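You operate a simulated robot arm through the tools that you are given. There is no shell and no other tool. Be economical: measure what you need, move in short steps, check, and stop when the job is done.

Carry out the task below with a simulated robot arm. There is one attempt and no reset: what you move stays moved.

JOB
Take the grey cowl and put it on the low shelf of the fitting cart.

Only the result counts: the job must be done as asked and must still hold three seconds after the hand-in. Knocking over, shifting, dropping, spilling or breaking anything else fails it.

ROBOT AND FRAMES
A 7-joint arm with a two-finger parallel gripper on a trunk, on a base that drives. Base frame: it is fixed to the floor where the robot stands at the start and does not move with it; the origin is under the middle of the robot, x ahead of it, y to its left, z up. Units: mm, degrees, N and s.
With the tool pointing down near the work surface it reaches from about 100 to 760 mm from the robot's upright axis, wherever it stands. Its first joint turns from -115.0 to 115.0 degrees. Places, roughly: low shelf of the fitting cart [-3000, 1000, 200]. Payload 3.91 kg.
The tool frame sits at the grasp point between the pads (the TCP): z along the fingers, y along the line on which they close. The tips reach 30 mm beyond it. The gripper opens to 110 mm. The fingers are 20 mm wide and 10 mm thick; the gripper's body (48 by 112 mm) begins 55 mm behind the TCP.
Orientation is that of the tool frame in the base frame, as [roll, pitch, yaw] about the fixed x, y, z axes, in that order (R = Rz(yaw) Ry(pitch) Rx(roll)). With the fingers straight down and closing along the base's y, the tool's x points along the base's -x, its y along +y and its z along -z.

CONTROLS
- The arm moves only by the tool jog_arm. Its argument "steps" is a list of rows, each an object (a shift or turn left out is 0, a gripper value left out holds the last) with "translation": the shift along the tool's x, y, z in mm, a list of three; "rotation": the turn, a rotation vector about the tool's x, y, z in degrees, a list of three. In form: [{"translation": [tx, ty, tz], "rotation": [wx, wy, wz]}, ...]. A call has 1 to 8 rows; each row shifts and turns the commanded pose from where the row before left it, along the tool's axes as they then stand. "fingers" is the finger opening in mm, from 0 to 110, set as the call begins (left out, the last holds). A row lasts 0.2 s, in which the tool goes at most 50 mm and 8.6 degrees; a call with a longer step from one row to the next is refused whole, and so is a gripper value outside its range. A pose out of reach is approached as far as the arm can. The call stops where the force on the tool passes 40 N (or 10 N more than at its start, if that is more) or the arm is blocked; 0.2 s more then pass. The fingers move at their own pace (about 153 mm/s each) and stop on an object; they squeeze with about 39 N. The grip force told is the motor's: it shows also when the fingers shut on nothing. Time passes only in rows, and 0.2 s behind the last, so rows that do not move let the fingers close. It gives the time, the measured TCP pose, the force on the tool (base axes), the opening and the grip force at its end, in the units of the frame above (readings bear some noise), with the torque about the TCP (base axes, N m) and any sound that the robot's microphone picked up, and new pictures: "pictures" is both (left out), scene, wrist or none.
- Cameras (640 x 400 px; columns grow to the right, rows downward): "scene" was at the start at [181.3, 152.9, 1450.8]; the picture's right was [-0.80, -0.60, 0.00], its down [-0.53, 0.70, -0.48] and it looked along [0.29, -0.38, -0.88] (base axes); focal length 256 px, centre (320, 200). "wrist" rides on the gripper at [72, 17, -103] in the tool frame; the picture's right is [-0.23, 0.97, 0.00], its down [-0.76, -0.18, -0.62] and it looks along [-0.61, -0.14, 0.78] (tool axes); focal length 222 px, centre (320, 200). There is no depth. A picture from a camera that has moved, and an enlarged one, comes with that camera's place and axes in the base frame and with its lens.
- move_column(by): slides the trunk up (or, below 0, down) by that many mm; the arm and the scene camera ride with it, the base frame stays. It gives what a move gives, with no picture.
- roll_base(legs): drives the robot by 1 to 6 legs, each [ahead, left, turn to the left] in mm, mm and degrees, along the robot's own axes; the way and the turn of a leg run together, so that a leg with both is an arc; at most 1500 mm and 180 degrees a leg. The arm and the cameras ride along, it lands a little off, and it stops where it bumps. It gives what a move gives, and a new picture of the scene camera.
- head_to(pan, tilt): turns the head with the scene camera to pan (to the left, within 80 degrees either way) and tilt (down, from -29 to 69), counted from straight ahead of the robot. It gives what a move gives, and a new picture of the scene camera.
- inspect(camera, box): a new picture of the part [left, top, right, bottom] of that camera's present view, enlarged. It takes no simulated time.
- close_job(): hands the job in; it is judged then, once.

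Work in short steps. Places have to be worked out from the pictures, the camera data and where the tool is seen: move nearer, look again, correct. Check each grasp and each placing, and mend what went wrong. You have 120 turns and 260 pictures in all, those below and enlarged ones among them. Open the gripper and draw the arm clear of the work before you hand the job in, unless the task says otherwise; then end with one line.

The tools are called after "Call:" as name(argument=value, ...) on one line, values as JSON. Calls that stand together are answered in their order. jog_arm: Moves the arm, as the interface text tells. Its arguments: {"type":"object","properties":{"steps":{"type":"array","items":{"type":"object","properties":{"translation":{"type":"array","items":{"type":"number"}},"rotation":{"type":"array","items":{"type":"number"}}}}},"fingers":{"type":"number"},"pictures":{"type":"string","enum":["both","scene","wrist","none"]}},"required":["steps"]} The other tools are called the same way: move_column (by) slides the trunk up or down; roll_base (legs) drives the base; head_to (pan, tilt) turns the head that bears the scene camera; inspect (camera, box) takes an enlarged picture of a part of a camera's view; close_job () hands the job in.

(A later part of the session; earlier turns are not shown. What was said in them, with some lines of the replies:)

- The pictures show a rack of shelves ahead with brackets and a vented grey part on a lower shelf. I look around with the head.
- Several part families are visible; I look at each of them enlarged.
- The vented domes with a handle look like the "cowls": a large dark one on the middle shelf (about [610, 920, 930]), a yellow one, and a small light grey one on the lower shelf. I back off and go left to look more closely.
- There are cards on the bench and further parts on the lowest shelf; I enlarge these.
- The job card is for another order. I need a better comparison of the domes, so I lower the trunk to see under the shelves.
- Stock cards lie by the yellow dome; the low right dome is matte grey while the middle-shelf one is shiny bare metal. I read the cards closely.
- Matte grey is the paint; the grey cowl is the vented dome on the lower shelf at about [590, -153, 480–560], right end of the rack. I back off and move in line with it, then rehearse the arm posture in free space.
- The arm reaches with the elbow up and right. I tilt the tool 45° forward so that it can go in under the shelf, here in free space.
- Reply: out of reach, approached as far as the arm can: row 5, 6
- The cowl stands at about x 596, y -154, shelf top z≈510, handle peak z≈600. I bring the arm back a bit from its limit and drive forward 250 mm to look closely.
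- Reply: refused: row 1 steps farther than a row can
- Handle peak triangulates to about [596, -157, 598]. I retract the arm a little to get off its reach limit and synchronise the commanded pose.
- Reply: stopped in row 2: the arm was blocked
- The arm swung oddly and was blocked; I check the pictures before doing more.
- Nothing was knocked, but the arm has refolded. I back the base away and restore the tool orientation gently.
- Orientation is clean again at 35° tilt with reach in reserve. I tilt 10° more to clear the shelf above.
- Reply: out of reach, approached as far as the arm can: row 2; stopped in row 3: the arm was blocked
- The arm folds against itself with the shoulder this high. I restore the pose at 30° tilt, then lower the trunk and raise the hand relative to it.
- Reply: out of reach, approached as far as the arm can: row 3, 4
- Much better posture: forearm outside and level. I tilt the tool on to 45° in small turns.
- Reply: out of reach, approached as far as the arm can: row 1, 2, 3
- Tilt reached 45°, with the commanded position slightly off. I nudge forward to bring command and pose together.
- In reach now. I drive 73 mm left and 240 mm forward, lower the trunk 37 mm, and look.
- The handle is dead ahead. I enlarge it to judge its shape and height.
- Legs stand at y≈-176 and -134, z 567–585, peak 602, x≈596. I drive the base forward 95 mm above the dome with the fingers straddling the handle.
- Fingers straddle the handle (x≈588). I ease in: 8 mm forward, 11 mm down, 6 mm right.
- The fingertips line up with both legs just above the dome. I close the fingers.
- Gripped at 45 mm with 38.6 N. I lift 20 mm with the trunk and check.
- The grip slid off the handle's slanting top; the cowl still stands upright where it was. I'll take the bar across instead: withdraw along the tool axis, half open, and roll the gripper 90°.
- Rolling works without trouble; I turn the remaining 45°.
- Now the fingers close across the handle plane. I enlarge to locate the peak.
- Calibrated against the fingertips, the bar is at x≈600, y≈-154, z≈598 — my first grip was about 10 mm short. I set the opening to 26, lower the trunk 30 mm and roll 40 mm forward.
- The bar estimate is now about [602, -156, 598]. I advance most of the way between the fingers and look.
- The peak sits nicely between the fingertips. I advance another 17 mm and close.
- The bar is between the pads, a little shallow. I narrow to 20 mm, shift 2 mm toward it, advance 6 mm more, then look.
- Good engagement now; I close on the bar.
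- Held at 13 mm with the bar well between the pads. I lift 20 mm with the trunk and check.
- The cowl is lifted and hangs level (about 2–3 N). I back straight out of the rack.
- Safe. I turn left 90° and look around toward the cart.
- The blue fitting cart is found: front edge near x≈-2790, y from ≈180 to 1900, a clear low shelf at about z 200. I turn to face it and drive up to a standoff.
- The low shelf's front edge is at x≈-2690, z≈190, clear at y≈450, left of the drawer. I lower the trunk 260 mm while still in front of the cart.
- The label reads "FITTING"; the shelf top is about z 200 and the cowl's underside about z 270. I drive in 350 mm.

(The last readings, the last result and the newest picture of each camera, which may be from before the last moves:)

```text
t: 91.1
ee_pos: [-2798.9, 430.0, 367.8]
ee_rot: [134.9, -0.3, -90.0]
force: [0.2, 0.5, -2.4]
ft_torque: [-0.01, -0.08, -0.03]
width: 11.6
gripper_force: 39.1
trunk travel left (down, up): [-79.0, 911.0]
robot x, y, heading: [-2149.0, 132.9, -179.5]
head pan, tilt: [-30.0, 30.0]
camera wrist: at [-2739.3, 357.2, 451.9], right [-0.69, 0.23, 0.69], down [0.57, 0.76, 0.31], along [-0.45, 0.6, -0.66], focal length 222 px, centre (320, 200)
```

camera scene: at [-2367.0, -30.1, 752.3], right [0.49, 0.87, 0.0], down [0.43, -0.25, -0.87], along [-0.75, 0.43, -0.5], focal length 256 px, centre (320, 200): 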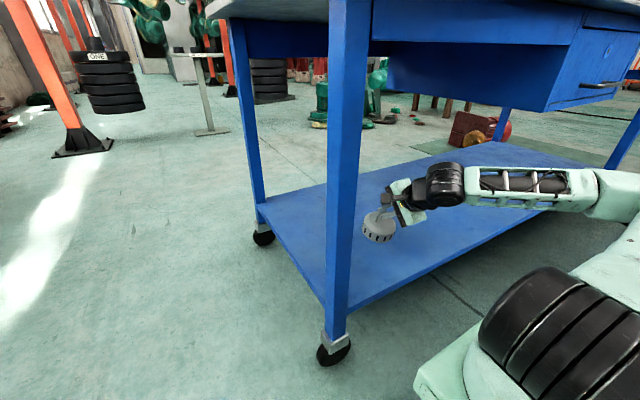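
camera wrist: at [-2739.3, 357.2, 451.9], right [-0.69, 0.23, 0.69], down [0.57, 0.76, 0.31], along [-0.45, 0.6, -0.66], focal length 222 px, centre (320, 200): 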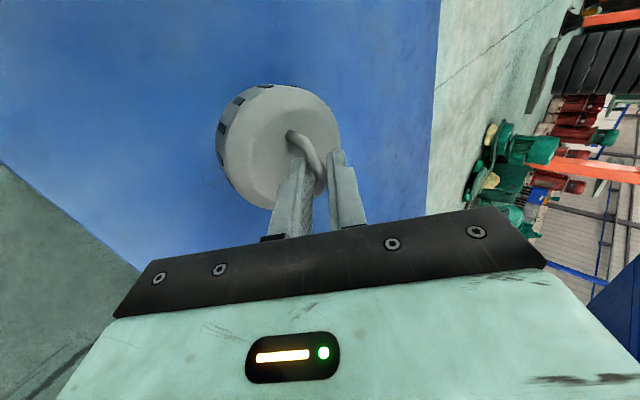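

The cowl is over the shelf. I lower 50 mm by trunk, then in small arm steps until the weight comes off.

Call:
move_column(by=-50)

Call:
jog_arm(steps=[{"translation": [0, -3.5, 3.5]}, {"translation": [0, 0, 0]}], pictures="both")

```text
t: 92.0
ee_pos: [-2800.0, 429.2, 320.9]
ee_rot: [134.4, -0.1, -89.9]
force: [-9.3, 0.4, 22.1]
ft_torque: [0.02, 0.31, -0.01]
width: 11.7
gripper_force: 39.2
trunk travel left (down, up): [-29.0, 961.0]
robot x, y, heading: [-2151.6, 129.5, -179.8]
head pan, tilt: [-30.0, 30.0]
```

```text
t: 92.4
ee_pos: [-2801.9, 429.6, 319.8]
ee_rot: [133.9, -0.1, -89.7]
force: [-1.4, 0.0, 13.1]
ft_torque: [-0.04, -0.22, 0.0]
width: 12.2
gripper_force: 38.8
trunk travel left (down, up): [-29.0, 961.0]
robot x, y, heading: [-2145.6, 132.4, -179.5]
head pan, tilt: [-30.0, 30.0]
stopped in row 1: the force on the tool passed its limit at 45 N (the readings are from after the stop); the commanded pose is now the measured one
camera scene: at [-2366.9, -30.3, 702.2], right [0.49, 0.87, 0.0], down [0.43, -0.25, -0.87], along [-0.75, 0.43, -0.5], focal length 256 px, centre (320, 200)
camera wrist: at [-2740.3, 357.0, 403.3], right [-0.68, 0.23, 0.7], down [0.57, 0.76, 0.3], along [-0.47, 0.6, -0.65], focal length 222 px, centre (320, 200)
```

scene: 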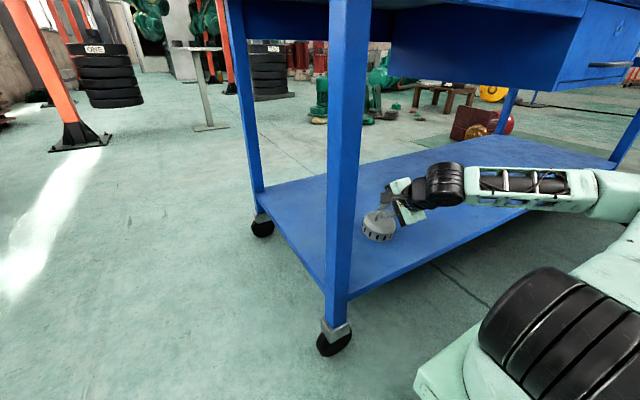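
wrist: 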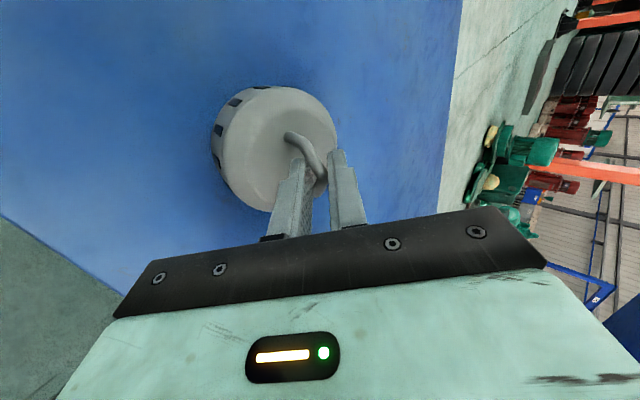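

The cowl is resting on the shelf (13 N upward). I relieve the load by 1.5 mm and open to 26.

Call:
jog_arm(steps=[{"translation": [0, 1, -1]}, {"translation": [0, 0, 0]}], pictures="none")

Call:
jog_arm(fingers=26, steps=[{"translation": [0, 0, 0]}, {"translation": [0, 0, 0]}], pictures="wrist")

Call:
inspect(camera="wrist", box=[200, 60, 420, 240])

```text
t: 93.0
ee_pos: [-2799.7, 430.5, 319.2]
ee_rot: [134.1, -0.2, -89.9]
force: [-2.3, -0.7, 6.7]
ft_torque: [-0.03, 0.02, -0.05]
width: 11.9
gripper_force: 39.6
trunk travel left (down, up): [-29.0, 961.0]
robot x, y, heading: [-2151.3, 131.8, -179.9]
head pan, tilt: [-30.0, 30.0]
```

```text
t: 93.6
ee_pos: [-2800.1, 429.2, 318.9]
ee_rot: [134.0, -0.3, -89.9]
force: [-0.1, -0.2, 0.4]
ft_torque: [0.02, 0.0, -0.02]
width: 26.3
gripper_force: 0.2
trunk travel left (down, up): [-29.0, 961.0]
robot x, y, heading: [-2150.3, 132.7, -179.6]
head pan, tilt: [-30.0, 30.0]
camera wrist: at [-2739.8, 356.9, 403.5], right [-0.68, 0.23, 0.7], down [0.57, 0.76, 0.3], along [-0.46, 0.6, -0.65], focal length 222 px, centre (320, 200)
```

wrist: 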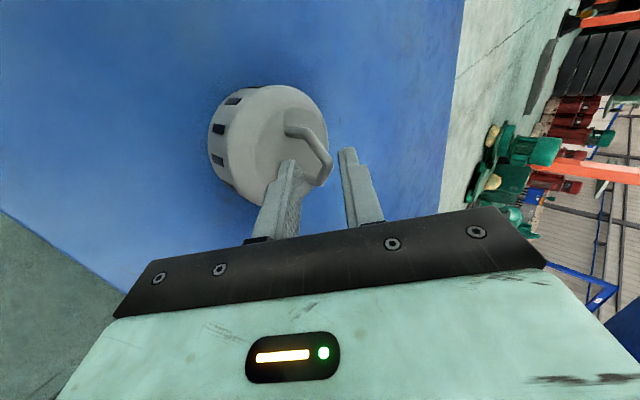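

```text
2.22 times, centred on (310, 150) of wrist
camera zoom: at [-2739.8, 356.9, 403.5], right [-0.68, 0.23, 0.7], down [0.57, 0.76, 0.3], along [-0.46, 0.6, -0.65], focal length 494 px, centre (342, 311)
```

zoom: 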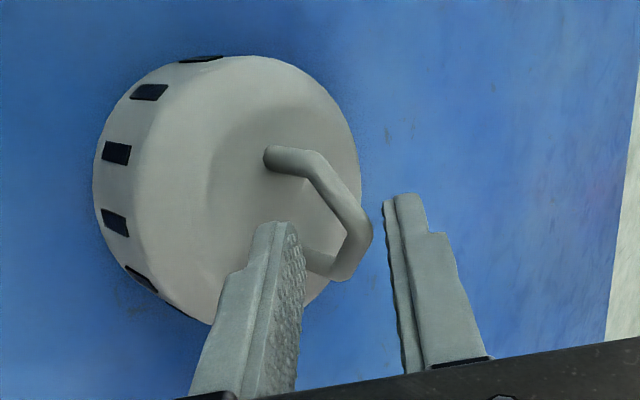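

Released and standing; both fingers are clear of the bar. I withdraw along the tool axis.

Call:
jog_arm(steps=[{"translation": [0, 0, -10]}, {"translation": [0, 0, -15]}, {"translation": [0, 0, -20]}, {"translation": [0, 0, -20]}], pictures="wrist")

Call:
roll_base(legs=[[-350, 0, 0]])

Call:
inspect(camera="scene", box=[160, 120, 480, 320])

```text
t: 94.6
ee_pos: [-2755.0, 430.7, 365.1]
ee_rot: [134.1, -0.1, -89.9]
force: [0.4, 0.3, -0.7]
ft_torque: [-0.04, 0.01, -0.02]
width: 25.7
gripper_force: 0.0
trunk travel left (down, up): [-29.0, 961.0]
robot x, y, heading: [-2145.4, 128.1, -179.4]
head pan, tilt: [-30.0, 30.0]
camera wrist: at [-2693.4, 357.6, 449.5], right [-0.68, 0.23, 0.7], down [0.57, 0.76, 0.3], along [-0.46, 0.6, -0.65], focal length 222 px, centre (320, 200)
```

wrist: 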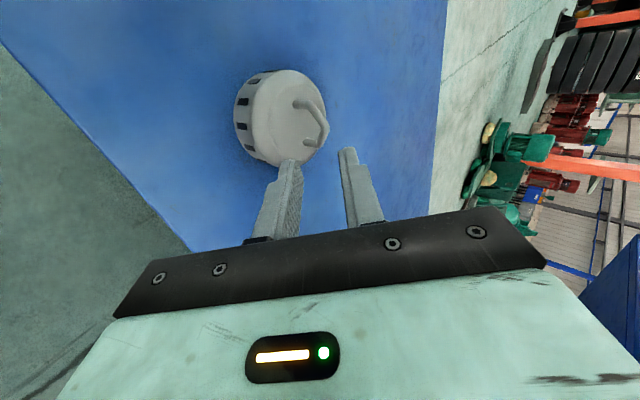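

```text
t: 96.9
ee_pos: [-2401.0, 434.6, 365.2]
ee_rot: [134.1, -0.2, -90.2]
force: [-0.1, -0.1, -0.3]
ft_torque: [0.02, 0.02, 0.01]
width: 26.1
gripper_force: 0.0
trunk travel left (down, up): [-29.0, 961.0]
robot x, y, heading: [-1795.2, 134.3, -180.1]
head pan, tilt: [-30.0, 30.0]
camera scene: at [-2017.5, -27.2, 702.3], right [0.5, 0.87, 0.0], down [0.43, -0.25, -0.87], along [-0.75, 0.43, -0.5], focal length 256 px, centre (320, 200)
```

scene: 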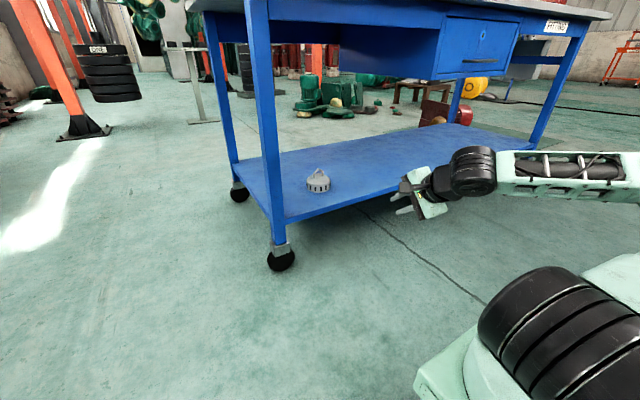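

```text
2.00 times, centred on (320, 220) of scene
camera zoom: at [-2017.5, -27.2, 702.3], right [0.5, 0.87, 0.0], down [0.43, -0.25, -0.87], along [-0.75, 0.43, -0.5], focal length 512 px, centre (320, 160)
```

zoom: 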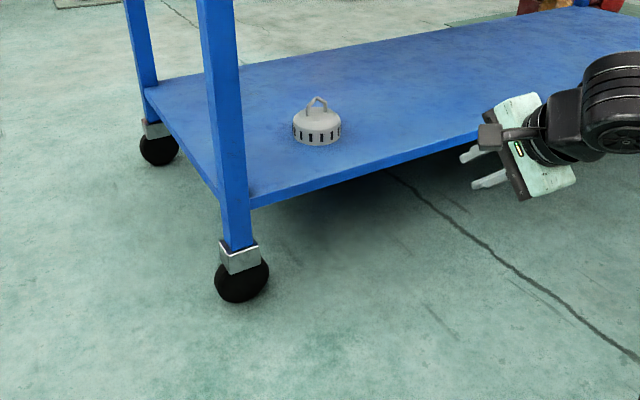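

The cowl stands upright, well inside the low shelf of the fitting cart. The gripper is open and clear, so I hand in.

Call:
close_job()

```text
The job is handed in.
```

The grey cowl is standing upright on the low shelf of the fitting cart, with the gripper open and the arm clear, and the job is handed in.
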